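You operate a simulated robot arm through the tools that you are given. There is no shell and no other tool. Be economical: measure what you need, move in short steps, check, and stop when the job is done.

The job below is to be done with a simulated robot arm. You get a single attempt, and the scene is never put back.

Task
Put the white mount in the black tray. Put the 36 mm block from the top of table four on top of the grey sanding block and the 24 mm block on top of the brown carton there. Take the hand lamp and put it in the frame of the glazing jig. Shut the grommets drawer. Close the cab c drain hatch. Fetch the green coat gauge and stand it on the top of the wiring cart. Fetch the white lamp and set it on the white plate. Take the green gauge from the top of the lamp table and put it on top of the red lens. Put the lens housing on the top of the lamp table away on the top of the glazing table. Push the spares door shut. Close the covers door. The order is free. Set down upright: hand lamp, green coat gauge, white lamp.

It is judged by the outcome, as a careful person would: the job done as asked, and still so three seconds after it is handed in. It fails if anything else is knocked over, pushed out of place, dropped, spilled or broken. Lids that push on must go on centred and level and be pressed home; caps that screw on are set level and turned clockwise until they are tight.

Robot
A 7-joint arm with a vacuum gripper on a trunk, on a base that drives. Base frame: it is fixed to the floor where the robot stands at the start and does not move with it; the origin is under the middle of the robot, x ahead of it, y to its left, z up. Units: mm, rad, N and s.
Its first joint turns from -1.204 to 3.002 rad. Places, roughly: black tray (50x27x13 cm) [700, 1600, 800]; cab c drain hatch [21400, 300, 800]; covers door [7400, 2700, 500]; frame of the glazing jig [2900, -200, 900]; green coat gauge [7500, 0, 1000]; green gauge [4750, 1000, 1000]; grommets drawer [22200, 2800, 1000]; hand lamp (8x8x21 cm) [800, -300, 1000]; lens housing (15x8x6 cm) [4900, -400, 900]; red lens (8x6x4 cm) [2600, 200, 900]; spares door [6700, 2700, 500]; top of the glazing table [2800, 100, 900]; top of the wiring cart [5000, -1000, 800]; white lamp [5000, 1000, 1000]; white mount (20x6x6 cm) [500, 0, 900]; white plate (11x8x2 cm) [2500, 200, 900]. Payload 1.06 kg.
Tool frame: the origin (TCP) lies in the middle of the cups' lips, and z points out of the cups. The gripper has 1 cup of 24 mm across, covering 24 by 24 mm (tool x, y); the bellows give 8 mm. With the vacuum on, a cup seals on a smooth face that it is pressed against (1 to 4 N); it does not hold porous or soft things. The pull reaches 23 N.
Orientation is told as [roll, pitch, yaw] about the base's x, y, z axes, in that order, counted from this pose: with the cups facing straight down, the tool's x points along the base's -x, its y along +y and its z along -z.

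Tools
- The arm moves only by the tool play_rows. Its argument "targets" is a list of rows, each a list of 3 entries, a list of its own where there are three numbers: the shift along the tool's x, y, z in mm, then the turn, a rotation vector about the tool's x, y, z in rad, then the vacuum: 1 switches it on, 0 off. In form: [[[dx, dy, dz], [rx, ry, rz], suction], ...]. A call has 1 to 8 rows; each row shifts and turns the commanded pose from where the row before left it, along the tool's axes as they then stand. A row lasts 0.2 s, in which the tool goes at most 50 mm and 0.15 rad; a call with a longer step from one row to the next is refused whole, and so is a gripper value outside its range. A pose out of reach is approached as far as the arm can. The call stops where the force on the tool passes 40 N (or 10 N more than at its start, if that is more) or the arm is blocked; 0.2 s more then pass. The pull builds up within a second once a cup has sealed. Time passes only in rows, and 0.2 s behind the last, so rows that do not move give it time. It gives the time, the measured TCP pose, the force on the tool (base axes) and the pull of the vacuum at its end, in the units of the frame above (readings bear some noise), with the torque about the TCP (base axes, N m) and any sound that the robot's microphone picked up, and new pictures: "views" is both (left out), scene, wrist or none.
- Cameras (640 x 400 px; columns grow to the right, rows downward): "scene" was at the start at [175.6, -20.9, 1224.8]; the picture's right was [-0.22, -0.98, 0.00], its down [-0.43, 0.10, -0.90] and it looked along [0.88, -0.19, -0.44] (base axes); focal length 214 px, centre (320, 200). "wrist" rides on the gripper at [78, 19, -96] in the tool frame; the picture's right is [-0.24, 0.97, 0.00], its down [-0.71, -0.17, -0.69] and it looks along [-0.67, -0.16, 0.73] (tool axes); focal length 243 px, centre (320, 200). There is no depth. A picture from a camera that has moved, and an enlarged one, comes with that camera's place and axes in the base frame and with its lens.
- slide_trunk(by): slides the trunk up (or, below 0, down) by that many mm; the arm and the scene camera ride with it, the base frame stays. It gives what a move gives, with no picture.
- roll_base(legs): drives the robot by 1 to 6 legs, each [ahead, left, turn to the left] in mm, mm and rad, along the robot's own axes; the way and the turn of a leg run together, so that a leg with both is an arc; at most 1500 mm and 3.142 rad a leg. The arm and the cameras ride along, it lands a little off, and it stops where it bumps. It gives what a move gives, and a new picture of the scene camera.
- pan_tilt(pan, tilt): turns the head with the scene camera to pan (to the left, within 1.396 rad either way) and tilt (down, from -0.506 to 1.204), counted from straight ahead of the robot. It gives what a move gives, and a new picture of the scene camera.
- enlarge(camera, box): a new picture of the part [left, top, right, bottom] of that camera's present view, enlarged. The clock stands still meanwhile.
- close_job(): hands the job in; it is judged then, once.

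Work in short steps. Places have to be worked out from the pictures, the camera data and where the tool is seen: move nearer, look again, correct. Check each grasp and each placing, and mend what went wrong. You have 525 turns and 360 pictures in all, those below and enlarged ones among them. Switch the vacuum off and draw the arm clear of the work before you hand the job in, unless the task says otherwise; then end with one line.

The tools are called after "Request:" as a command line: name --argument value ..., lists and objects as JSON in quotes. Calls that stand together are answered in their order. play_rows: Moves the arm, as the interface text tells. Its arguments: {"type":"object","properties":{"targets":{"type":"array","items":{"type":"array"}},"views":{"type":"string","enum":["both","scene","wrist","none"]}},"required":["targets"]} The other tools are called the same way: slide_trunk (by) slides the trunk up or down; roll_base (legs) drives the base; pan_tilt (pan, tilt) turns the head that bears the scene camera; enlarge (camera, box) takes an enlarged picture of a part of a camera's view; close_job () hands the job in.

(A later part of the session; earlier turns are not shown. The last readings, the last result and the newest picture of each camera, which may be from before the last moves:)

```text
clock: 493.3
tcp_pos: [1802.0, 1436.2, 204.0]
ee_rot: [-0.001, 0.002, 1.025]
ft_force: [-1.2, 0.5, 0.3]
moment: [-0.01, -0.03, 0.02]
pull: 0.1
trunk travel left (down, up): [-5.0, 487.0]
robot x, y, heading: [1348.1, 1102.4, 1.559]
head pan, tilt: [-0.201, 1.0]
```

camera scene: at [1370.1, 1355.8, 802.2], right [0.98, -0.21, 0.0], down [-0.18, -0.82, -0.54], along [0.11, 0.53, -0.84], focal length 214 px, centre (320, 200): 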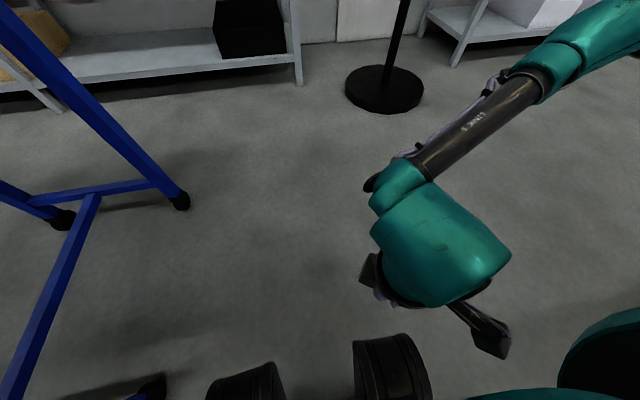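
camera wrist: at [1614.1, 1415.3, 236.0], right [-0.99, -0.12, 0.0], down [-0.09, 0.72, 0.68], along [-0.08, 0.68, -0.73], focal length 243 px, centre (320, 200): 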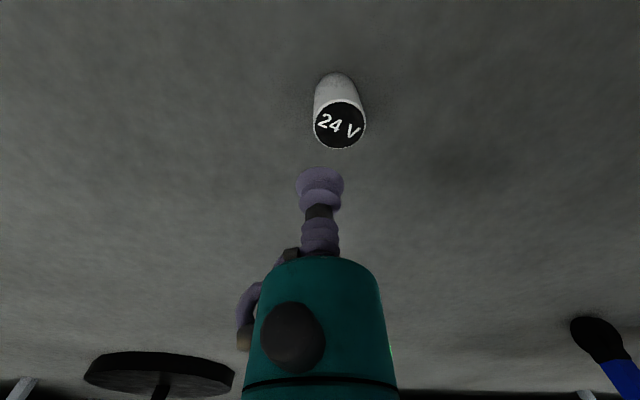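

Request:
play_rows --targets '[[[0, 0, 40], [0, 0, 0], 0], [[0, 0, 40], [0, 0, 0], 0], [[0, 0, 40], [0, 0, 0], 0], [[0, 0, 0], [0, 0, 0], 0]]' --views "both"

```text
clock: 494.3
tcp_pos: [1803.4, 1436.4, 102.1]
ee_rot: [0.002, 0.002, 1.028]
ft_force: [0.0, -0.3, 0.0]
moment: [0.01, -0.01, -0.02]
pull: 0.0
out of reach, approached as far as the arm can: row 3
trunk travel left (down, up): [-5.0, 487.0]
robot x, y, heading: [1352.1, 1102.9, 1.559]
head pan, tilt: [-0.201, 1.0]
camera scene: at [1370.0, 1355.9, 802.2], right [0.98, -0.21, 0.0], down [-0.18, -0.82, -0.54], along [0.11, 0.53, -0.84], focal length 214 px, centre (320, 200)
camera wrist: at [1747.2, 1378.6, 198.4], right [-0.71, 0.7, 0.0], down [0.51, 0.52, 0.68], along [0.48, 0.49, -0.73], focal length 243 px, centre (320, 200)
```

scene: 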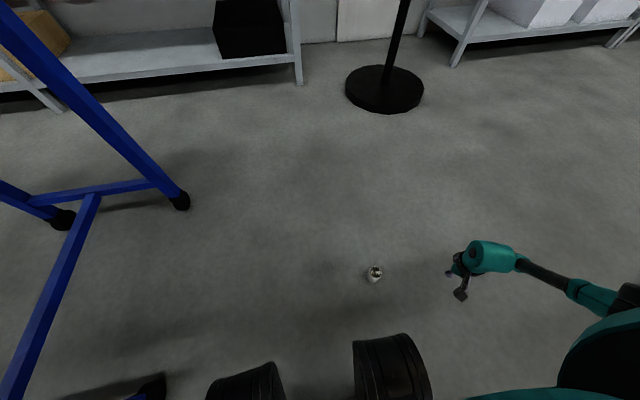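
wrist: 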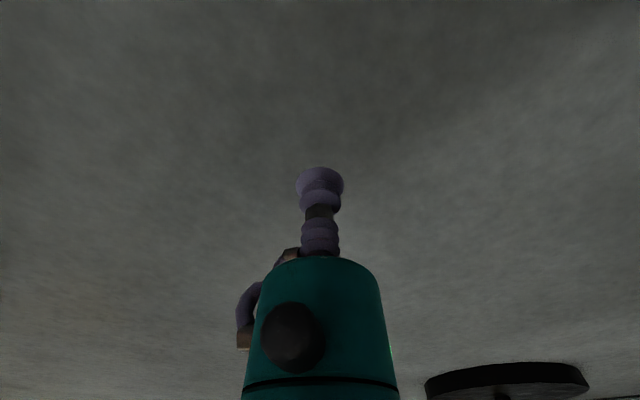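

It got down to z≈102 here — better. I explore further round to the right.

Request:
play_rows --targets '[[[33, -28, 0], [0, 0, 0], 0], [[33, -28, 0], [0, 0, 0], 0], [[33, -28, 0], [0, 0, 0], 0], [[0, 0, 20], [0, 0, 0.1], 0], [[0, 0, 20], [0, 0, 0.1], 0], [[0, 0, 20], [0, 0, 0.1], 0], [[0, 0, 0], [0, 0, 0], 0]]' --views "none"

Request:
play_rows --targets '[[[40, 0, 0], [0, 0, 0], 0], [[40, 0, 0], [0, 0, 0], 0], [[0, 0, 20], [0, 0, 0], 0], [[0, 0, 20], [0, 0, 0], 0], [[0, 0, 0], [0, 0, 0], 0]]' --views "none"

```text
clock: 495.9
tcp_pos: [1791.8, 1350.9, 57.5]
ee_rot: [-0.023, -0.017, 0.771]
ft_force: [-0.1, 1.0, -0.8]
moment: [-0.02, -0.01, 0.0]
pull: 0.0
out of reach, approached as far as the arm can: row 2, 3, 4
trunk travel left (down, up): [-5.0, 487.0]
robot x, y, heading: [1349.3, 1100.9, 1.559]
head pan, tilt: [-0.201, 1.0]
```

```text
clock: 497.1
tcp_pos: [1734.7, 1296.0, 15.0]
ee_rot: [-0.022, -0.018, 0.772]
ft_force: [0.0, -0.6, -0.1]
moment: [0.0, 0.01, 0.0]
pull: 0.0
trunk travel left (down, up): [-5.0, 487.0]
robot x, y, heading: [1350.4, 1100.0, 1.561]
head pan, tilt: [-0.201, 1.0]
```

The tool reaches the floor at (fwd ≈200, right ≈385). I raise the tool and reposition the base: robot at ≈(1786,1112) facing −x puts the lamp exactly there.

Request:
play_rows --targets '[[[0, 0, -45], [-0.022, 0.018, 0], 0], [[0, 0, -45], [0, 0, 0], 0], [[0, 0, -45], [0, 0, 0], 0], [[0, 0, -45], [0, 0, 0], 0], [[0, 0, -45], [0, 0, 0], 0], [[0, 0, -45], [0, 0, 0], 0]]' --views "none"

Request:
roll_base --legs '[[0, -436, 0], [0, 0, 1.58]]'

Request:
pan_tilt --pan -1.0 --tilt 1.0

Request:
play_rows --targets '[[[0, 0, 0], [0, 0, 0], 0]]' --views "wrist"

```text
clock: 498.5
tcp_pos: [1734.9, 1296.8, 289.2]
ee_rot: [-0.001, 0.003, 0.77]
ft_force: [0.2, 1.2, -0.4]
moment: [-0.01, -0.02, -0.01]
pull: 0.1
trunk travel left (down, up): [-5.0, 487.0]
robot x, y, heading: [1347.2, 1102.0, 1.561]
head pan, tilt: [-0.201, 1.0]
```

```text
clock: 504.9
tcp_pos: [1567.9, 1480.5, 288.3]
ee_rot: [0.0, 0.001, 2.349]
ft_force: [0.2, -0.1, 0.3]
moment: [-0.01, 0.03, 0.03]
pull: 0.0
trunk travel left (down, up): [-5.0, 487.0]
robot x, y, heading: [1769.8, 1096.0, 3.136]
head pan, tilt: [-0.201, 1.0]
camera scene: at [1514.2, 1111.5, 802.2], right [0.2, 0.98, 0.0], down [0.82, -0.17, -0.54], along [-0.53, 0.11, -0.84], focal length 214 px, centre (320, 200)
```

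scene: 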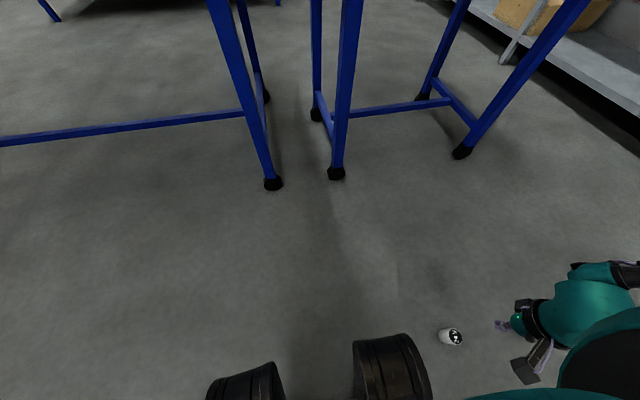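

```text
clock: 506.0
tcp_pos: [1568.7, 1479.8, 289.1]
ee_rot: [-0.001, 0.001, 2.351]
ft_force: [-0.2, -0.4, 0.0]
moment: [-0.01, -0.01, 0.02]
pull: 0.0
trunk travel left (down, up): [-5.0, 487.0]
robot x, y, heading: [1767.1, 1101.5, 3.135]
head pan, tilt: [-1.0, 1.0]
camera scene: at [1545.0, 1156.1, 802.2], right [0.84, 0.54, 0.0], down [0.45, -0.71, -0.54], along [-0.29, 0.46, -0.84], focal length 214 px, centre (320, 200)
```

scene: 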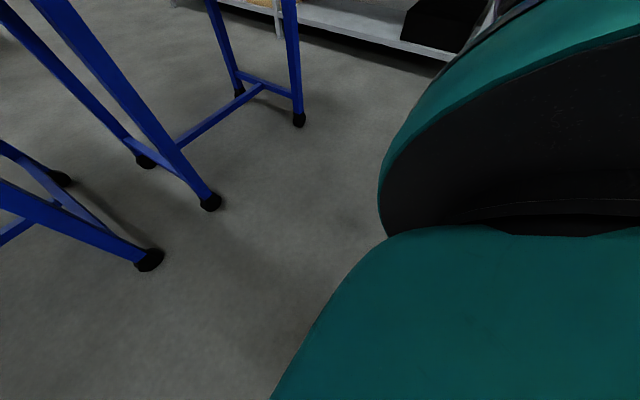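

```text
clock: 506.4
tcp_pos: [1568.7, 1480.5, 288.9]
ee_rot: [-0.002, 0.002, 2.352]
ft_force: [-0.3, -0.1, 1.0]
moment: [0.03, 0.03, -0.01]
pull: 0.1
trunk travel left (down, up): [-5.0, 487.0]
robot x, y, heading: [1768.6, 1096.6, 3.136]
head pan, tilt: [-1.0, 1.0]
camera wrist: at [1610.9, 1411.3, 385.0], right [-0.86, -0.52, 0.0], down [-0.38, 0.62, 0.68], along [-0.35, 0.59, -0.73], focal length 243 px, centre (320, 200)
```

wrist: 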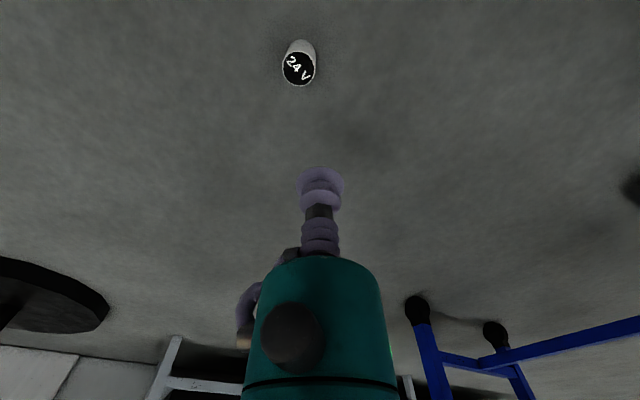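

Lamp at ≈[1589,1501]. I move over it and descend to ~110.

Request:
play_rows --targets '[[[-0.8, -29, 20], [0, 0, 0], 0], [[0, 0, 50], [0, 0, 0], 0], [[0, 0, 50], [0, 0, 0], 0], [[0, 0, 45], [0, 0, 0], 0], [[0, 0, 0], [0, 0, 0], 0]]' --views "wrist"

```text
clock: 507.6
tcp_pos: [1590.5, 1498.1, 124.2]
ee_rot: [-0.001, -0.001, 2.35]
ft_force: [0.7, 0.1, -0.1]
moment: [0.02, 0.02, 0.0]
pull: 0.0
trunk travel left (down, up): [-5.0, 487.0]
robot x, y, heading: [1769.2, 1096.1, 3.136]
head pan, tilt: [-1.0, 1.0]
camera wrist: at [1632.2, 1429.1, 219.9], right [-0.86, -0.52, 0.0], down [-0.38, 0.62, 0.68], along [-0.35, 0.59, -0.73], focal length 243 px, centre (320, 200)
```

wrist: 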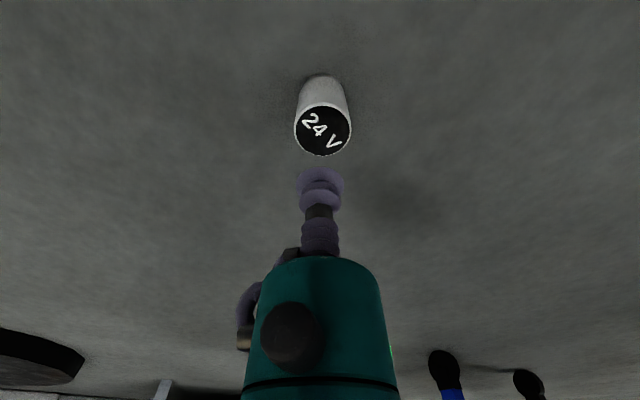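

Well aligned. I descend and seal.

Request:
play_rows --targets '[[[0, 0, 40], [0, 0, 0], 1], [[0, 0, 12], [0, 0, 0], 1], [[0, 0, 4], [0, 0, 0], 1], [[0, 0, 3], [0, 0, 0], 1], [[0, 0, 3], [0, 0, 0], 1], [[0, 0, 0], [0, 0, 0], 1], [[0, 0, 0], [0, 0, 0], 1]]' --views "wrist"

```text
clock: 509.2
tcp_pos: [1588.8, 1500.1, 62.4]
ee_rot: [0.001, -0.001, 2.351]
ft_force: [-0.5, 2.5, 6.2]
moment: [0.05, 0.0, -0.02]
pull: 23.1
trunk travel left (down, up): [-5.0, 487.0]
robot x, y, heading: [1769.3, 1101.2, 3.138]
head pan, tilt: [-1.0, 1.0]
camera wrist: at [1631.8, 1431.4, 158.4], right [-0.86, -0.52, 0.0], down [-0.38, 0.62, 0.68], along [-0.35, 0.59, -0.73], focal length 243 px, centre (320, 200)
```

wrist: 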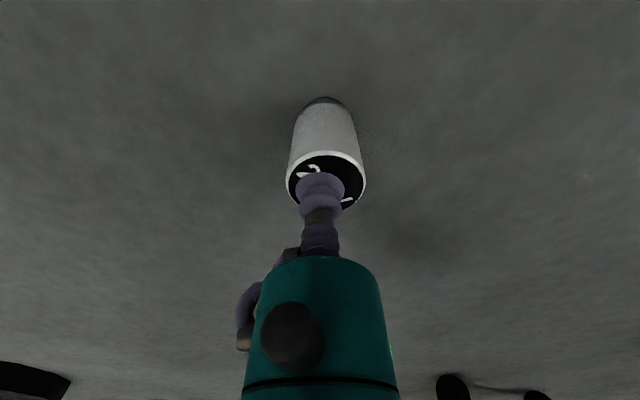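

Recovered the lamp (23 N). I lift it and raise the trunk, checking the pull.

Request:
play_rows --targets '[[[0, 0, -20], [0, 0, 0], 1], [[0, 0, -40], [0, 0, 0], 1], [[0, 0, -45], [0, 0, 0], 1], [[0, 0, -45], [0, 0, 0], 1], [[0, 0, -45], [0, 0, 0], 1], [[0, 0, -45], [0, 0, 0], 1], [[0, 0, -45], [0, 0, 0], 1], [[0, 0, -45], [0, 0, 0], 1]]' --views "none"

Request:
slide_trunk --by 400

Request:
play_rows --targets '[[[0, 0, -45], [0, 0, 0], 1], [[0, 0, -45], [0, 0, 0], 1], [[0, 0, -45], [0, 0, 0], 1], [[0, 0, -45], [0, 0, 0], 1], [[0, 0, -45], [0, 0, 0], 1], [[0, 0, -45], [0, 0, 0], 1]]' --views "scene"

```text
clock: 511.0
tcp_pos: [1588.3, 1501.2, 390.3]
ee_rot: [0.001, 0.001, 2.35]
ft_force: [0.2, -0.1, -1.1]
moment: [0.04, -0.02, -0.02]
pull: 23.1
trunk travel left (down, up): [-5.0, 487.0]
robot x, y, heading: [1770.6, 1099.4, 3.133]
head pan, tilt: [-1.0, 1.0]
```

```text
clock: 514.9
tcp_pos: [1588.9, 1502.1, 791.9]
ee_rot: [-0.001, 0.002, 2.351]
ft_force: [-0.4, -0.2, -1.1]
moment: [-0.05, 0.01, -0.02]
pull: 23.3
trunk travel left (down, up): [-405.0, 87.0]
robot x, y, heading: [1764.4, 1097.5, 3.135]
head pan, tilt: [-1.0, 1.0]
```

```text
clock: 516.2
tcp_pos: [1587.6, 1501.6, 825.5]
ee_rot: [0.0, 0.0, 2.351]
ft_force: [0.1, 0.2, -0.9]
moment: [0.05, -0.03, -0.01]
pull: 23.6
out of reach, approached as far as the arm can: row 1, 2, 3, 4, 5, 6
trunk travel left (down, up): [-405.0, 87.0]
robot x, y, heading: [1768.1, 1099.1, 3.137]
head pan, tilt: [-1.0, 1.0]
camera scene: at [1661.3, 1155.6, 1213.3], right [0.84, 0.54, 0.0], down [0.45, -0.71, -0.54], along [-0.29, 0.46, -0.84], focal length 214 px, centre (320, 200)
```

scene: 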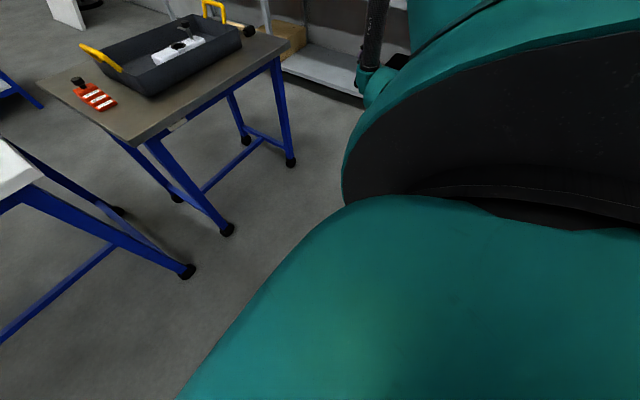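

The arm is at a limit out here; I swing it back to the front-right posture while turning the tool.

Request:
play_rows --targets '[[[-3.4, 40, 0], [0, 0, -0.13], 1], [[-8.5, 39.6, 0], [0, 0, -0.13], 1], [[-13.6, 38, 0], [0, 0, -0.13], 1], [[-18.4, 36, 0], [0, 0, -0.13], 1], [[-22.9, 33.3, 0], [0, 0, -0.13], 1], [[-27, 30, 0], [0, 0, -0.13], 1], [[-30.7, 26.3, 0], [0, 0, -0.13], 1], [[-33.9, 22, 0], [0, 0, -0.13], 1]]' --views "none"

Request:
play_rows --targets '[[[0, 0, -45], [0, 0, 0], 1], [[0, 0, -45], [0, 0, 0], 1], [[0, 0, -45], [0, 0, 0], 1], [[0, 0, -45], [0, 0, 0], 1], [[0, 0, -45], [0, 0, 0], 1]]' --views "none"

```text
clock: 518.0
tcp_pos: [1336.7, 1345.9, 824.0]
ee_rot: [-0.051, -0.037, -2.995]
ft_force: [-0.2, -0.5, -1.4]
moment: [-0.02, 0.05, -0.01]
pull: 23.3
out of reach, approached as far as the arm can: row 1, 2
trunk travel left (down, up): [-405.0, 87.0]
robot x, y, heading: [1766.3, 1098.1, 3.137]
head pan, tilt: [-1.0, 1.0]
```

```text
clock: 519.2
tcp_pos: [1350.0, 1336.3, 1049.9]
ee_rot: [-0.052, -0.038, -2.995]
ft_force: [-0.4, -0.2, -0.7]
moment: [0.04, 0.02, 0.02]
pull: 23.1
trunk travel left (down, up): [-405.0, 87.0]
robot x, y, heading: [1764.3, 1095.9, 3.139]
head pan, tilt: [-1.0, 1.0]
```

Level the tool, then turn in several short legs to be gentle, and check the pull.

Request:
play_rows --targets '[[[0, 0, 0], [-0.052, 0.038, 0], 1], [[0, 0, 0], [0, 0, 0], 1]]' --views "none"

Request:
roll_base --legs '[[0, 0, 0.52], [0, 0, 0.52], [0, 0, 0.52], [0, 0, 0.52], [0, 0, 0.52], [0, 0, 0.53]]'

```text
clock: 519.9
tcp_pos: [1349.9, 1336.0, 1050.8]
ee_rot: [0.001, 0.0, -2.999]
ft_force: [0.8, 0.0, -1.5]
moment: [0.01, 0.02, 0.0]
pull: 22.8
trunk travel left (down, up): [-405.0, 87.0]
robot x, y, heading: [1768.8, 1096.8, 3.137]
head pan, tilt: [-1.0, 1.0]
```

```text
clock: 529.1
tcp_pos: [2185.9, 855.2, 1050.1]
ee_rot: [0.001, 0.0, 0.138]
ft_force: [-0.4, 0.5, -1.3]
moment: [-0.02, 0.03, 0.03]
pull: 22.6
trunk travel left (down, up): [-405.0, 87.0]
robot x, y, heading: [1765.5, 1098.7, -0.005]
head pan, tilt: [-1.0, 1.0]
camera scene: at [1879.7, 1036.6, 1213.3], right [-0.85, -0.53, 0.0], down [-0.45, 0.71, -0.54], along [0.29, -0.46, -0.84], focal length 214 px, centre (320, 200)
```

scene: 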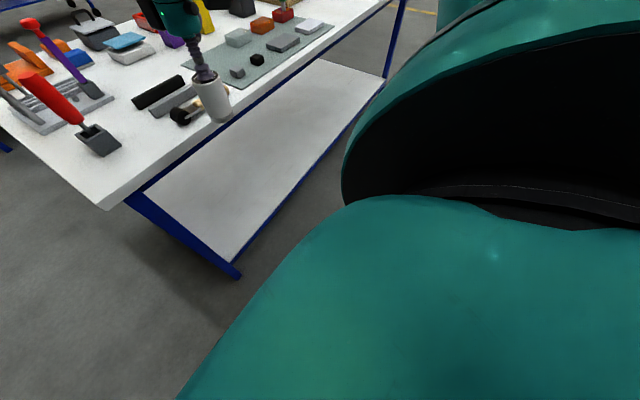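

Still held. I strafe right 670 mm in short legs and look at the plate.

Request:
roll_base --legs '[[0, -335, 0], [0, -335, 0]]'

Request:
roll_base --legs '[[200, 0, 0.0]]'

Request:
pan_tilt --pan -0.2 --tilt 0.8

Request:
play_rows --targets '[[[0, 0, 0], [0, 0, 0], 1]]' --views "wrist"

```text
clock: 533.1
tcp_pos: [2180.2, 187.3, 1049.7]
ee_rot: [0.001, -0.001, 0.139]
ft_force: [-0.5, 0.4, -0.7]
moment: [-0.01, 0.01, -0.02]
pull: 23.2
trunk travel left (down, up): [-405.0, 87.0]
robot x, y, heading: [1766.4, 429.4, -0.008]
head pan, tilt: [-1.0, 1.0]
camera scene: at [1874.1, 366.9, 1213.2], right [-0.85, -0.53, 0.0], down [-0.45, 0.71, -0.54], along [0.29, -0.46, -0.84], focal length 214 px, centre (320, 200)
```

scene: 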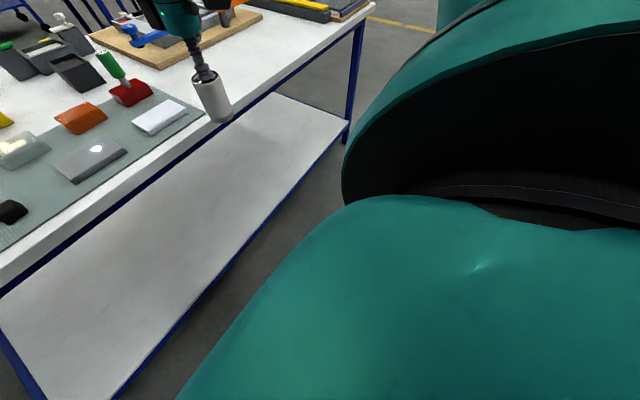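

```text
clock: 534.7
tcp_pos: [2377.1, 184.7, 1050.5]
ee_rot: [0.002, -0.003, 0.135]
ft_force: [-1.3, 0.0, -1.0]
moment: [0.02, 0.05, -0.01]
pull: 22.8
trunk travel left (down, up): [-405.0, 87.0]
robot x, y, heading: [1958.8, 427.0, -0.009]
head pan, tilt: [-1.0, 1.0]
camera scene: at [2070.9, 365.1, 1213.2], right [-0.85, -0.53, 0.0], down [-0.45, 0.71, -0.54], along [0.29, -0.46, -0.84], focal length 214 px, centre (320, 200)
```

scene: 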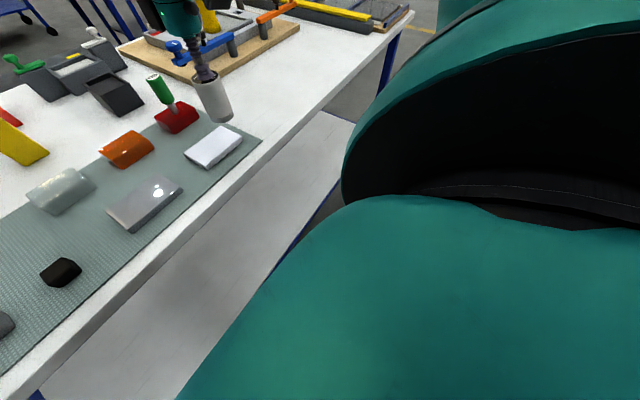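

```text
clock: 535.8
tcp_pos: [2376.5, 184.9, 1049.1]
ee_rot: [-0.003, -0.001, 0.136]
ft_force: [0.2, -0.4, -0.6]
moment: [-0.02, 0.0, -0.01]
pull: 22.9
trunk travel left (down, up): [-405.0, 87.0]
robot x, y, heading: [1955.9, 426.8, -0.019]
head pan, tilt: [-0.201, 0.799]
camera scene: at [2112.1, 407.1, 1228.4], right [-0.21, -0.98, 0.0], down [-0.7, 0.15, -0.7], along [0.68, -0.15, -0.72], focal length 214 px, centre (320, 200)
```

scene: 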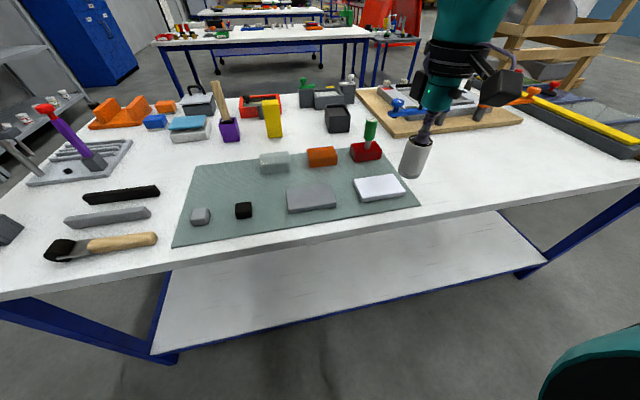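

```text
clock: 536.2
tcp_pos: [2375.3, 184.3, 1050.4]
ee_rot: [-0.002, -0.003, 0.138]
ft_force: [-0.4, -0.4, -1.8]
moment: [0.01, 0.03, 0.01]
pull: 23.0
trunk travel left (down, up): [-405.0, 87.0]
robot x, y, heading: [1956.5, 426.9, -0.011]
head pan, tilt: [-0.201, 0.799]
camera wrist: at [2296.9, 192.0, 1145.8], right [0.1, 0.99, 0.0], down [0.72, -0.07, 0.69], along [0.68, -0.07, -0.73], focal length 243 px, centre (320, 200)
```

wrist: 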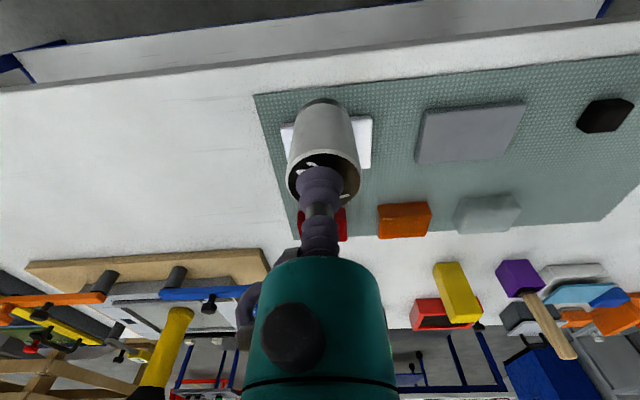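

Plate centre ≈[2450,187]. I go ahead 75 mm so the lamp hangs over it.

Request:
roll_base --legs '[[75, 3, 0.005]]'

Request:
slide_trunk --by -70

Request:
play_rows --targets '[[[0, 0, 0], [0, 0, 0], 1]]' --views "both"

Request:
enlarge --camera "scene" --box '[320, 110, 450, 230]'

```text
clock: 537.2
tcp_pos: [2451.0, 189.1, 1048.3]
ee_rot: [-0.003, 0.0, 0.143]
ft_force: [-0.1, 0.0, -1.9]
moment: [0.0, 0.01, -0.02]
pull: 22.4
trunk travel left (down, up): [-405.0, 87.0]
robot x, y, heading: [2029.3, 428.7, -0.008]
head pan, tilt: [-0.201, 0.799]
camera scene: at [2185.9, 410.5, 1228.3], right [-0.2, -0.98, 0.0], down [-0.7, 0.15, -0.7], along [0.68, -0.14, -0.72], focal length 214 px, centre (320, 200)
```

scene: 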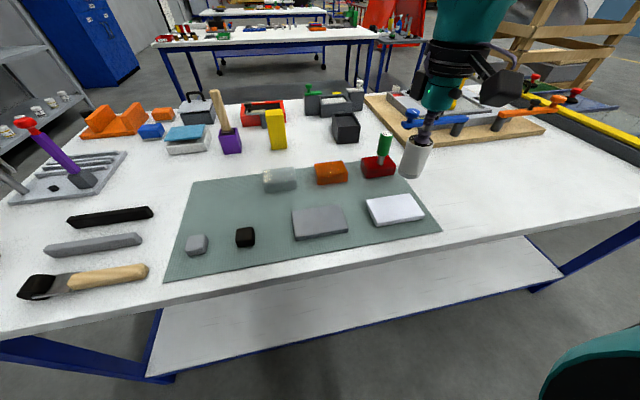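

```text
clock: 538.3
tcp_pos: [2450.8, 189.2, 980.8]
ee_rot: [-0.002, -0.002, 0.144]
ft_force: [-0.6, -0.9, -0.3]
moment: [0.02, -0.01, -0.02]
pull: 22.8
trunk travel left (down, up): [-335.0, 157.0]
robot x, y, heading: [2032.1, 426.6, -0.007]
head pan, tilt: [-0.201, 0.799]
```

```text
clock: 538.7
tcp_pos: [2449.9, 189.7, 980.1]
ee_rot: [-0.002, -0.002, 0.143]
ft_force: [0.6, 0.8, -1.9]
moment: [0.01, -0.02, 0.0]
pull: 22.6
trunk travel left (down, up): [-335.0, 157.0]
robot x, y, heading: [2032.8, 426.2, -0.003]
head pan, tilt: [-0.201, 0.799]
camera scene: at [2207.0, 410.3, 1153.5], right [-0.2, -0.98, 0.0], down [-0.7, 0.15, -0.7], along [0.68, -0.14, -0.72], focal length 214 px, centre (320, 200)
camera wrist: at [2371.0, 196.5, 1075.9], right [0.09, 1.0, 0.0], down [0.72, -0.07, 0.69], along [0.68, -0.07, -0.73], focal length 243 px, centre (320, 200)
```

scene: 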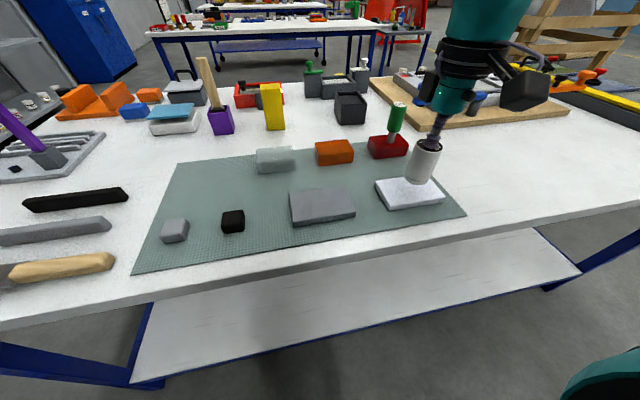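
wrist: 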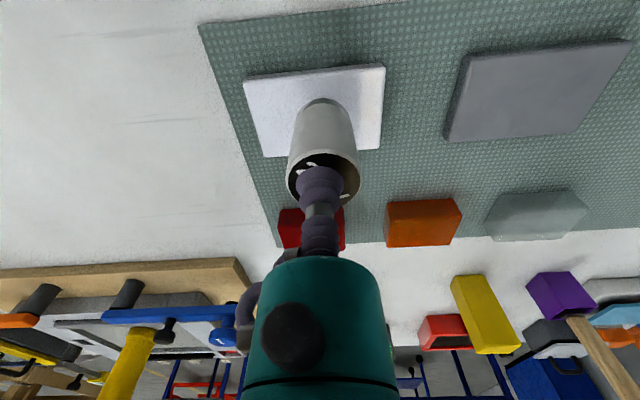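

```text
3.33 times, centred on (385, 170) of scene
camera zoom: at [2207.0, 410.3, 1153.5], right [-0.2, -0.98, 0.0], down [-0.7, 0.15, -0.7], along [0.68, -0.14, -0.72], focal length 715 px, centre (103, 300)
```

zoom: 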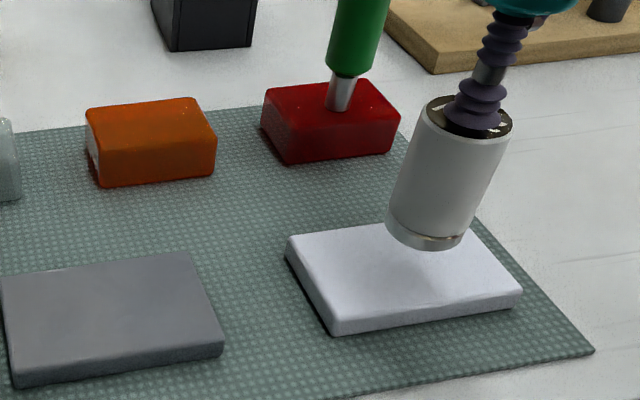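

Lamp is centred above the plate. I lower it.

Request:
play_rows --targets '[[[0, 0, 20], [0, 0, 0], 1], [[0, 0, 5], [0, 0, 0], 1], [[0, 0, 2], [0, 0, 0], 1], [[0, 0, 2], [0, 0, 0], 1], [[0, 0, 0], [0, 0, 0], 1]]' --views "scene"

```text
clock: 539.9
tcp_pos: [2450.3, 189.6, 951.1]
ee_rot: [-0.003, -0.001, 0.143]
ft_force: [0.3, 0.4, -0.8]
moment: [-0.01, -0.02, -0.01]
pull: 23.2
trunk travel left (down, up): [-335.0, 157.0]
robot x, y, heading: [2033.7, 432.1, -0.005]
head pan, tilt: [-0.201, 0.799]
camera scene: at [2207.0, 410.3, 1153.5], right [-0.2, -0.98, 0.0], down [-0.7, 0.15, -0.7], along [0.68, -0.14, -0.72], focal length 214 px, centre (320, 200)
```

scene: 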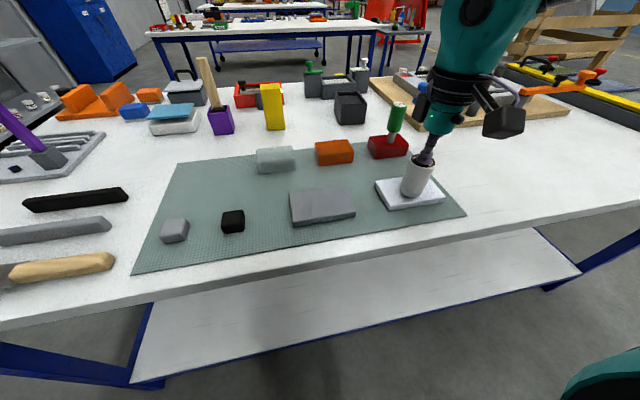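

Request:
play_rows --targets '[[[0, 0, 1.5], [0, 0, 0], 1], [[0, 0, 1.5], [0, 0, 0], 1], [[0, 0, 0], [0, 0, 0], 1]]' --views "none"

Request:
play_rows --targets '[[[0, 0, 1.5], [0, 0, 0], 1], [[0, 0, 0], [0, 0, 0], 1]]' --views "none"

```text
clock: 540.7
tcp_pos: [2450.7, 189.2, 949.6]
ee_rot: [0.0, -0.002, 0.141]
ft_force: [-0.2, -0.1, -0.9]
moment: [0.04, 0.01, -0.03]
pull: 23.1
trunk travel left (down, up): [-335.0, 157.0]
robot x, y, heading: [2033.9, 428.2, -0.001]
head pan, tilt: [-0.201, 0.799]
```

```text
clock: 541.3
tcp_pos: [2450.6, 189.4, 948.3]
ee_rot: [-0.001, 0.0, 0.143]
ft_force: [0.5, -1.2, -0.6]
moment: [0.01, -0.01, -0.03]
pull: 23.0
trunk travel left (down, up): [-335.0, 157.0]
robot x, y, heading: [2029.0, 431.4, -0.004]
head pan, tilt: [-0.201, 0.799]
```

Request:
play_rows --targets '[[[0, 0, 1.5], [0, 0, 0], 1], [[0, 0, 0], [0, 0, 0], 1]]' --views "none"

Request:
play_rows --targets '[[[0, 0, 1.5], [0, 0, 0], 1], [[0, 0, 0], [0, 0, 0], 1]]' --views "none"

Request:
play_rows --targets '[[[0, 0, 1.5], [0, 0, 0], 1], [[0, 0, 0], [0, 0, 0], 1]]' --views "none"

```text
clock: 541.9
tcp_pos: [2450.3, 189.4, 946.1]
ee_rot: [-0.001, -0.003, 0.144]
ft_force: [1.6, -0.9, 7.5]
moment: [0.03, -0.04, 0.01]
pull: 22.8
trunk travel left (down, up): [-335.0, 157.0]
robot x, y, heading: [2031.8, 428.3, -0.001]
head pan, tilt: [-0.201, 0.799]
```

```text
clock: 542.5
tcp_pos: [2450.5, 188.4, 944.4]
ee_rot: [-0.001, -0.004, 0.144]
ft_force: [3.4, -1.8, 15.4]
moment: [-0.01, -0.01, 0.02]
pull: 22.4
trunk travel left (down, up): [-335.0, 157.0]
robot x, y, heading: [2032.9, 429.5, -0.002]
head pan, tilt: [-0.201, 0.799]
```

```text
clock: 543.1
tcp_pos: [2450.2, 189.4, 942.2]
ee_rot: [-0.002, -0.002, 0.144]
ft_force: [3.6, -0.5, 13.6]
moment: [0.05, 0.03, -0.02]
pull: 23.7
trunk travel left (down, up): [-335.0, 157.0]
robot x, y, heading: [2034.8, 428.7, -0.005]
head pan, tilt: [-0.201, 0.799]
```

Contact. I ease off 3 mm, release, wait and rise.

Request:
play_rows --targets '[[[0, 0, -3], [0, 0, 0], 1], [[0, 0, 0], [0, 0, 0], 0], [[0, 0, 0], [0, 0, 0], 0], [[0, 0, 0], [0, 0, 0], 0], [[0, 0, -3], [0, 0, 0], 0], [[0, 0, -10], [0, 0, 0], 0], [[0, 0, -35], [0, 0, 0], 0], [[0, 0, -45], [0, 0, 0], 0]]' --views "both"

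```text
clock: 544.9
tcp_pos: [2448.5, 189.5, 1039.2]
ee_rot: [-0.003, -0.001, 0.143]
ft_force: [1.0, -1.0, 0.3]
moment: [-0.01, 0.02, 0.01]
pull: 0.0
trunk travel left (down, up): [-335.0, 157.0]
robot x, y, heading: [2031.8, 428.3, -0.004]
head pan, tilt: [-0.201, 0.799]
camera scene: at [2206.7, 410.6, 1153.5], right [-0.2, -0.98, 0.0], down [-0.7, 0.15, -0.7], along [0.68, -0.14, -0.72], focal length 214 px, centre (320, 200)
camera wrist: at [2368.8, 196.8, 1134.6], right [0.09, 1.0, 0.0], down [0.72, -0.07, 0.69], along [0.68, -0.06, -0.73], focal length 243 px, centre (320, 200)
```

scene: 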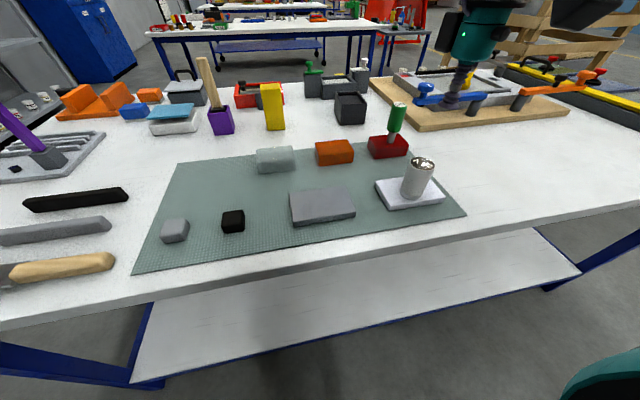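
wrist: 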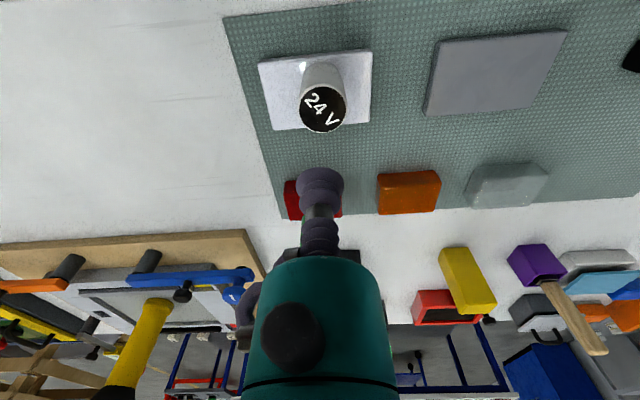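

The white lamp stands on the plate. Next the green coat gauge near [7500,0]: drive via the wall lane to beyond the third table.

Request:
slide_trunk --by 120

Request:
roll_base --legs '[[-280, 0, 0], [0, 1360, 0], [1450, 0, 0], [1450, 0, 0]]'

```text
clock: 546.4
tcp_pos: [2450.2, 189.9, 1157.2]
ee_rot: [-0.003, -0.001, 0.144]
ft_force: [0.1, 0.2, -0.4]
moment: [-0.01, 0.02, -0.01]
pull: 0.1
trunk travel left (down, up): [-455.0, 37.0]
robot x, y, heading: [2031.8, 428.4, -0.004]
head pan, tilt: [-0.201, 0.799]
```

```text
clock: 568.4
tcp_pos: [5073.8, 1517.1, 1157.7]
ee_rot: [-0.002, -0.001, 0.132]
ft_force: [0.3, 0.2, 0.0]
moment: [-0.02, 0.03, 0.03]
pull: 0.0
trunk travel left (down, up): [-455.0, 37.0]
robot x, y, heading: [4655.7, 1760.4, -0.016]
head pan, tilt: [-0.201, 0.799]
camera scene: at [4780.1, 1741.9, 1287.3], right [-0.22, -0.98, 0.0], down [-0.7, 0.16, -0.7], along [0.68, -0.15, -0.72], focal length 214 px, centre (320, 200)
```

scene: 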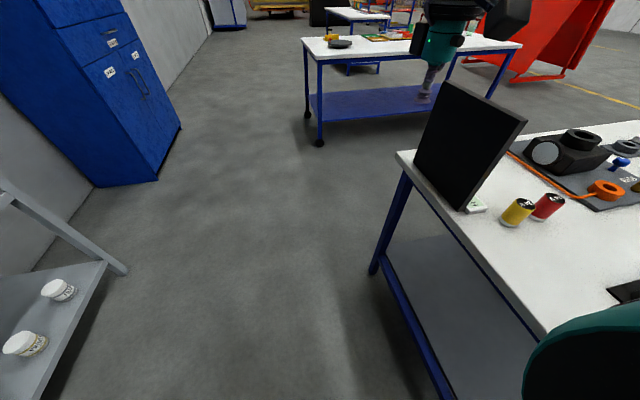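

Clear. I continue to x≈8150.

Request:
roll_base --legs '[[1450, 30, 0.016], [1450, 0, 0], [550, 0, 0]]'

Request:
pan_tilt --pan -1.1 --tilt 0.3

```text
clock: 585.3
tcp_pos: [8551.6, 1407.7, 1158.6]
ee_rot: [-0.003, -0.001, 0.107]
ft_force: [0.4, 0.6, -0.1]
moment: [-0.03, 0.0, 0.0]
pull: 0.2
trunk travel left (down, up): [-455.0, 37.0]
robot x, y, heading: [8146.5, 1664.0, -0.045]
head pan, tilt: [-0.201, 0.799]
camera scene: at [8263.5, 1639.8, 1287.2], right [-0.24, -0.97, 0.0], down [-0.7, 0.17, -0.7], along [0.68, -0.17, -0.72], focal length 214 px, centre (320, 200)
```

scene: 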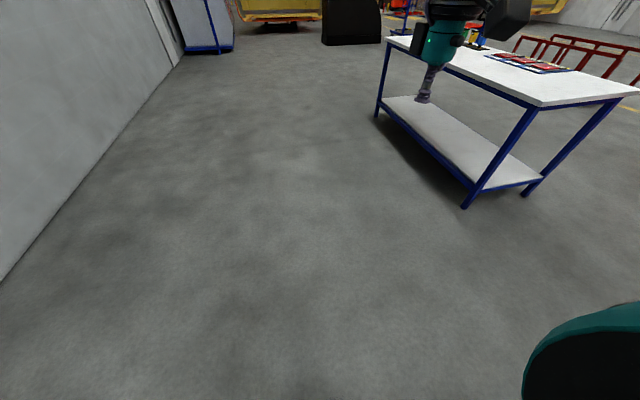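

```text
clock: 586.5
tcp_pos: [8551.1, 1407.8, 1159.3]
ee_rot: [-0.001, -0.003, 0.105]
ft_force: [-0.3, -0.3, 0.1]
moment: [0.02, -0.01, -0.02]
pull: 0.1
trunk travel left (down, up): [-455.0, 37.0]
robot x, y, heading: [8141.6, 1662.8, -0.043]
head pan, tilt: [-1.1, 0.3]
camera scene: at [8223.7, 1574.3, 1331.6], right [-0.91, -0.42, 0.0], down [-0.12, 0.27, -0.96], along [0.4, -0.87, -0.3], focal length 214 px, centre (320, 200)
```

scene: 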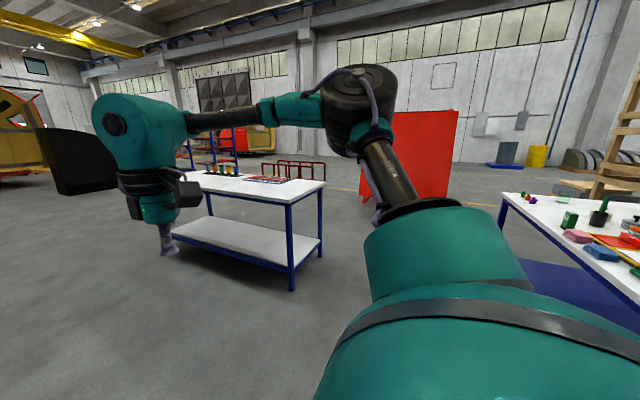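

I turn to face table three from its far side and strafe along it.

Request:
roll_base --legs '[[0, 0, 3.141], [0, 1400, 0.045], [0, 400, 0]]'

Request:
pan_tilt --pan -0.1 --tilt 0.5

```text
clock: 602.9
tcp_pos: [7645.5, 115.1, 1158.9]
ee_rot: [0.0, -0.002, -3.028]
ft_force: [-0.2, -0.4, -0.8]
moment: [-0.02, 0.03, 0.02]
pull: 0.1
trunk travel left (down, up): [-455.0, 37.0]
robot x, y, heading: [8059.8, -138.7, 3.105]
head pan, tilt: [-1.1, 0.3]
camera scene: at [7981.1, -51.2, 1331.7], right [0.91, 0.42, 0.0], down [0.13, -0.27, -0.96], along [-0.4, 0.87, -0.3], focal length 214 px, centre (320, 200)
```

scene: 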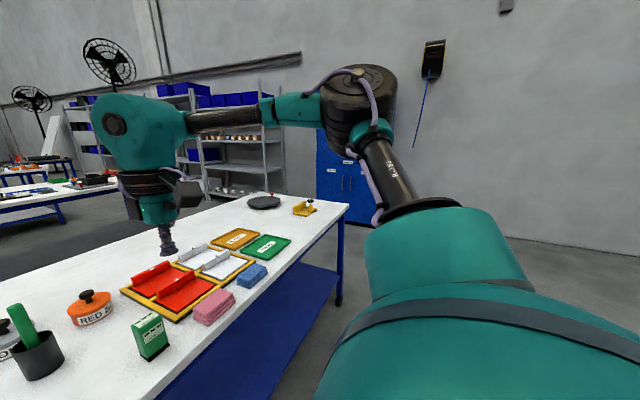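

```text
clock: 604.2
tcp_pos: [7646.9, 114.8, 1157.2]
ee_rot: [-0.002, -0.003, -3.026]
ft_force: [0.2, -0.1, 0.6]
moment: [0.01, 0.01, 0.0]
pull: 0.1
trunk travel left (down, up): [-455.0, 37.0]
robot x, y, heading: [8053.9, -131.7, 3.109]
head pan, tilt: [-0.099, 0.499]
camera scene: at [7930.5, -123.1, 1313.3], right [0.13, 0.99, 0.0], down [0.47, -0.06, -0.88], along [-0.87, 0.12, -0.48], focal length 214 px, centre (320, 200)
```

scene: 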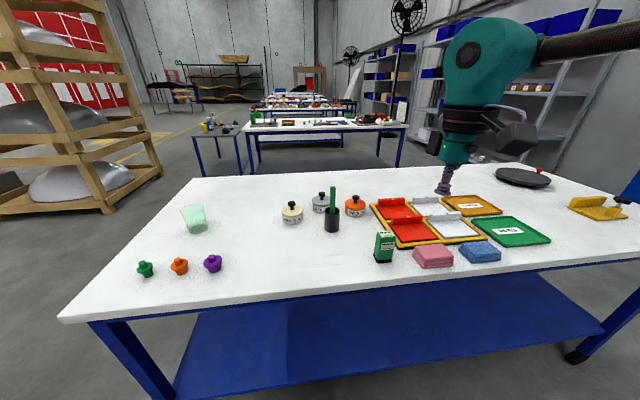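

I enlarge the table to identify the coat gauge.

Request:
enlarge --camera "scene" --box '[270, 170, 510, 290]'

Request:
enlarge --camera "scene" --box '[120, 180, 260, 290]'

```text
2.67 times, centred on (390, 230) of scene
camera zoom: at [7930.5, -123.1, 1313.3], right [0.13, 0.99, 0.0], down [0.47, -0.06, -0.88], along [-0.87, 0.12, -0.48], focal length 572 px, centre (133, 120)
```

zoom: 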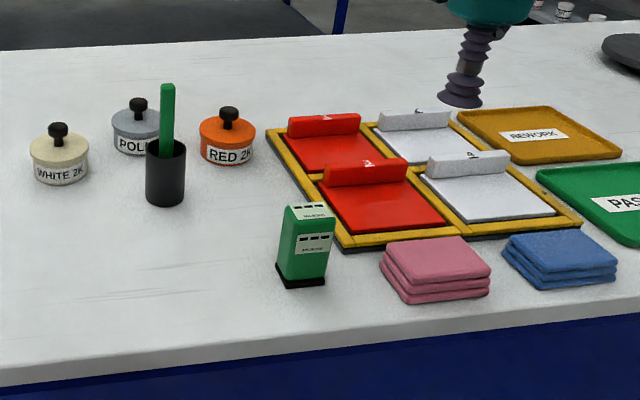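

```text
3.64 times, centred on (190, 235) of scene
camera zoom: at [7930.5, -123.1, 1313.3], right [0.13, 0.99, 0.0], down [0.47, -0.06, -0.88], along [-0.87, 0.12, -0.48], focal length 780 px, centre (793, 73)
```

zoom: 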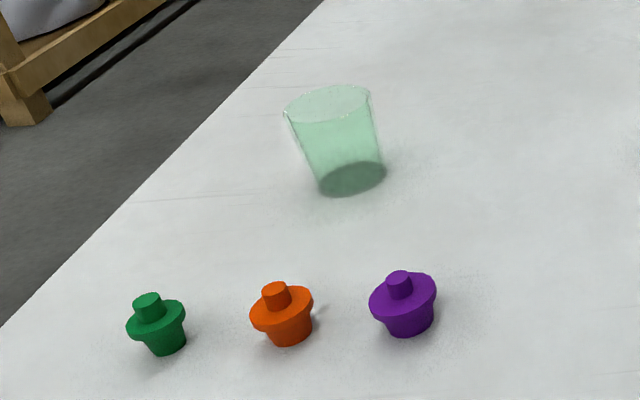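

The green box-shaped meter is the coat gauge, at ≈[7500,118]. I drive up to the table (edge x≈7595) and retract the arm.

Request:
roll_base --legs '[[270, -40, 0.035]]'

Request:
play_rows --targets '[[[45, 0, 0], [0, 0, 0], 0], [[45, 0, 0], [0, 0, 0], 0], [[20, 0, 0], [0, 0, 0], 0], [[0, 0, 0], [0, 0, 0], 0]]' --views "wrist"

Request:
pan_tilt --pan -0.3 --tilt 0.9

```text
clock: 606.1
tcp_pos: [7373.3, 142.5, 1158.7]
ee_rot: [0.0, -0.003, -2.988]
ft_force: [0.5, 0.2, -0.1]
moment: [-0.01, 0.0, 0.0]
pull: 0.1
trunk travel left (down, up): [-455.0, 37.0]
robot x, y, heading: [7792.4, -90.0, -3.136]
head pan, tilt: [-0.099, 0.499]
camera scene: at [7667.2, -84.5, 1313.2], right [0.09, 1.0, 0.0], down [0.48, -0.05, -0.88], along [-0.87, 0.08, -0.48], focal length 214 px, centre (320, 200)
```

scene: 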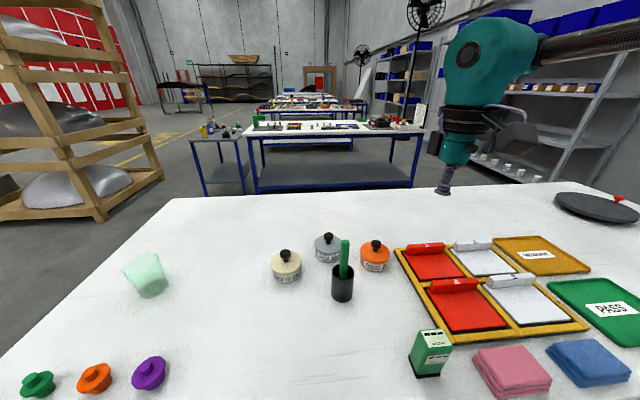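

```text
clock: 607.1
tcp_pos: [7481.9, 159.5, 1156.9]
ee_rot: [0.0, -0.002, -2.987]
ft_force: [-0.7, 0.2, 0.3]
moment: [-0.05, 0.0, 0.0]
pull: 0.0
trunk travel left (down, up): [-455.0, 37.0]
robot x, y, heading: [7796.0, -93.8, -3.135]
head pan, tilt: [-0.099, 0.499]
camera wrist: at [7563.3, 151.8, 1252.4], right [-0.08, -1.0, 0.0], down [-0.72, 0.06, 0.69], along [-0.68, 0.06, -0.73], focal length 243 px, centre (320, 200)
```

wrist: 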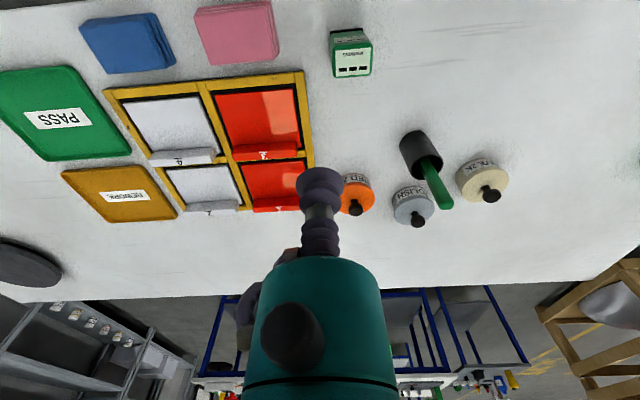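

```text
clock: 607.9
tcp_pos: [7482.3, 159.1, 1155.9]
ee_rot: [-0.002, -0.003, -2.989]
ft_force: [-0.6, 0.2, -0.1]
moment: [0.04, 0.01, -0.01]
pull: 0.0
trunk travel left (down, up): [-455.0, 37.0]
robot x, y, heading: [7793.8, -90.6, -3.137]
head pan, tilt: [-0.3, 0.901]
camera scene: at [7686.2, -71.3, 1279.4], right [0.29, 0.96, 0.0], down [0.75, -0.23, -0.62], along [-0.59, 0.18, -0.78], focal length 214 px, centre (320, 200)
```

scene: 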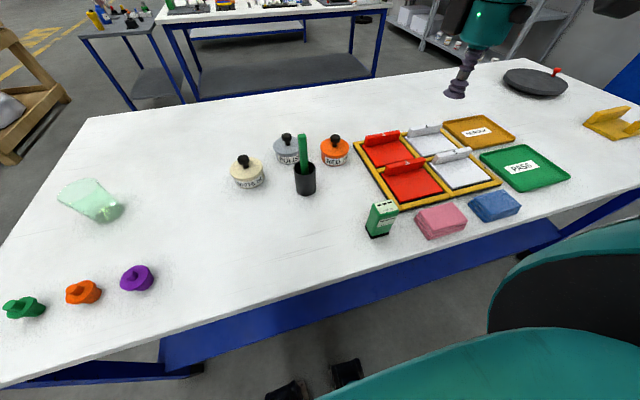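

The gauge's top is at ≈[7485,120,948]. I move above it and lower to look at its top face.

Request:
play_rows --targets '[[[-3, 39, 0], [0, 0, 0], 0], [[0, 0, 0], [0, 0, 0], 0]]' --views "none"

Request:
slide_trunk --by -140

Request:
play_rows --targets '[[[0, 0, 10], [0, 0, 0], 0], [[0, 0, 0], [0, 0, 0], 0]]' --views "wrist"

Request:
enlarge --camera "wrist" --box '[240, 60, 400, 220]'

Request:
enlarge --camera "scene" --box '[350, 190, 480, 320]'

```text
clock: 608.5
tcp_pos: [7484.0, 119.8, 1158.9]
ee_rot: [0.0, -0.002, -2.988]
ft_force: [0.5, 0.0, -0.2]
moment: [0.0, -0.02, -0.03]
pull: 0.2
trunk travel left (down, up): [-455.0, 37.0]
robot x, y, heading: [7794.2, -92.3, -3.132]
head pan, tilt: [-0.3, 0.901]
```

```text
clock: 610.2
tcp_pos: [7487.4, 121.4, 1018.8]
ee_rot: [0.0, -0.001, -2.989]
ft_force: [0.0, 0.4, 0.7]
moment: [-0.03, 0.04, 0.0]
pull: 0.1
trunk travel left (down, up): [-315.0, 177.0]
robot x, y, heading: [7796.9, -91.9, -3.139]
head pan, tilt: [-0.3, 0.901]
```

```text
clock: 610.8
tcp_pos: [7487.7, 119.9, 1007.6]
ee_rot: [-0.003, -0.002, -2.988]
ft_force: [0.1, -0.4, -0.4]
moment: [-0.01, -0.02, 0.02]
pull: 0.1
trunk travel left (down, up): [-315.0, 177.0]
robot x, y, heading: [7796.2, -93.5, -3.135]
head pan, tilt: [-0.3, 0.901]
camera wrist: at [7568.4, 113.3, 1104.3], right [-0.08, -1.0, 0.0], down [-0.72, 0.06, 0.69], along [-0.68, 0.06, -0.73], focal length 243 px, centre (320, 200)
```

wrist: 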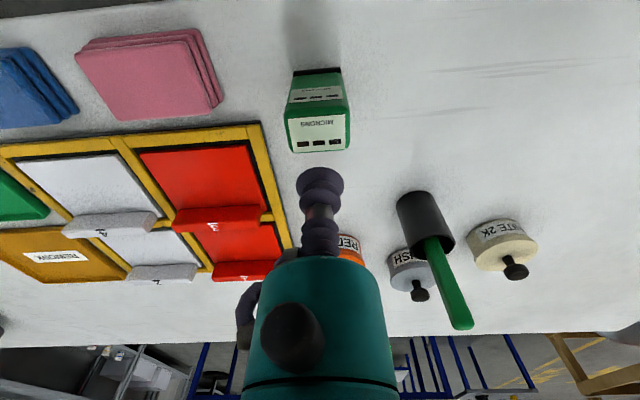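

```text
2.50 times, centred on (320, 140) of wrist
camera zoom: at [7568.4, 113.3, 1104.3], right [-0.08, -1.0, 0.0], down [-0.72, 0.06, 0.69], along [-0.68, 0.06, -0.73], focal length 606 px, centre (320, 350)
```

zoom: 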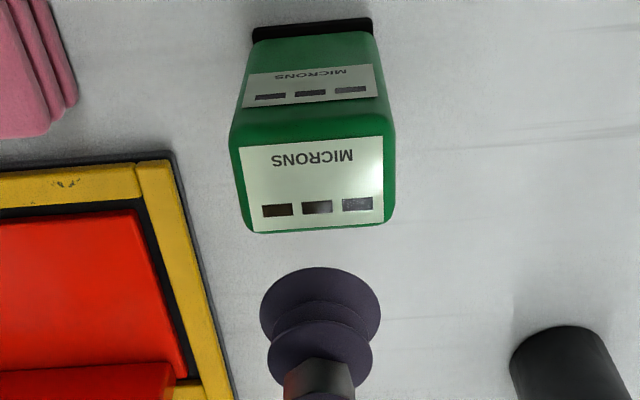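

```text
3.08 times, centred on (415, 255) of scene
camera zoom: at [7628.3, -71.5, 1125.9], right [0.29, 0.96, 0.0], down [0.75, -0.23, -0.62], along [-0.59, 0.18, -0.78], focal length 660 px, centre (28, 31)
```

zoom: 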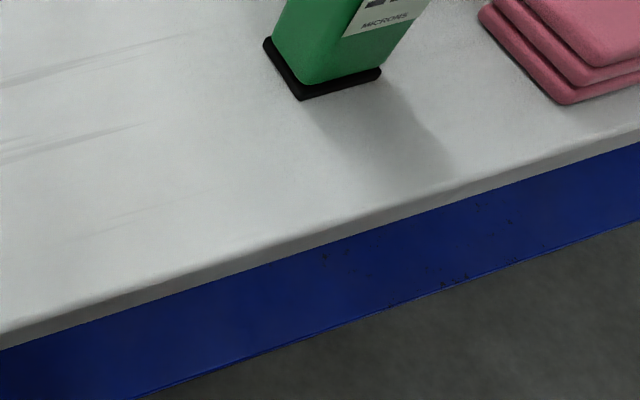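

Flat label top, centred at [7488,122]. I descend with the vacuum on.

Request:
play_rows --targets '[[[0, -2, 25], [0, 0, 0], 1], [[0, 0, 22], [0, 0, 0], 1], [[0, 0, 5], [0, 0, 0], 1], [[0, 0, 3], [0, 0, 0], 1], [[0, 0, 3], [0, 0, 0], 1], [[0, 0, 0], [0, 0, 0], 1], [[0, 0, 0], [0, 0, 0], 1]]' --views "wrist"

```text
clock: 612.4
tcp_pos: [7486.6, 123.1, 950.0]
ee_rot: [-0.003, -0.001, -2.988]
ft_force: [-0.7, 1.6, 8.3]
moment: [0.03, -0.04, 0.02]
pull: 22.3
trunk travel left (down, up): [-315.0, 177.0]
robot x, y, heading: [7797.9, -91.2, -3.134]
head pan, tilt: [-0.3, 0.901]
camera wrist: at [7567.9, 115.6, 1045.5], right [-0.08, -1.0, 0.0], down [-0.72, 0.06, 0.69], along [-0.68, 0.06, -0.73], focal length 243 px, centre (320, 200)
```

wrist: 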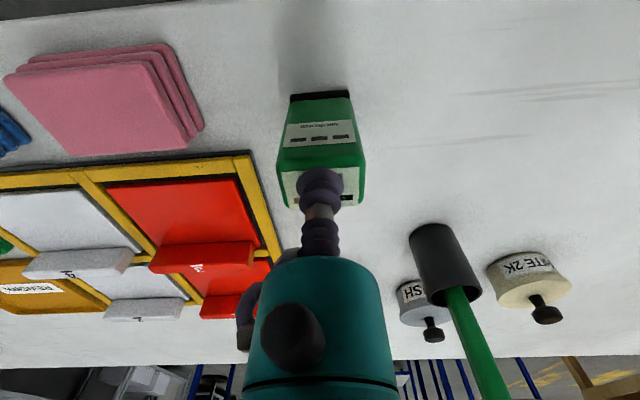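

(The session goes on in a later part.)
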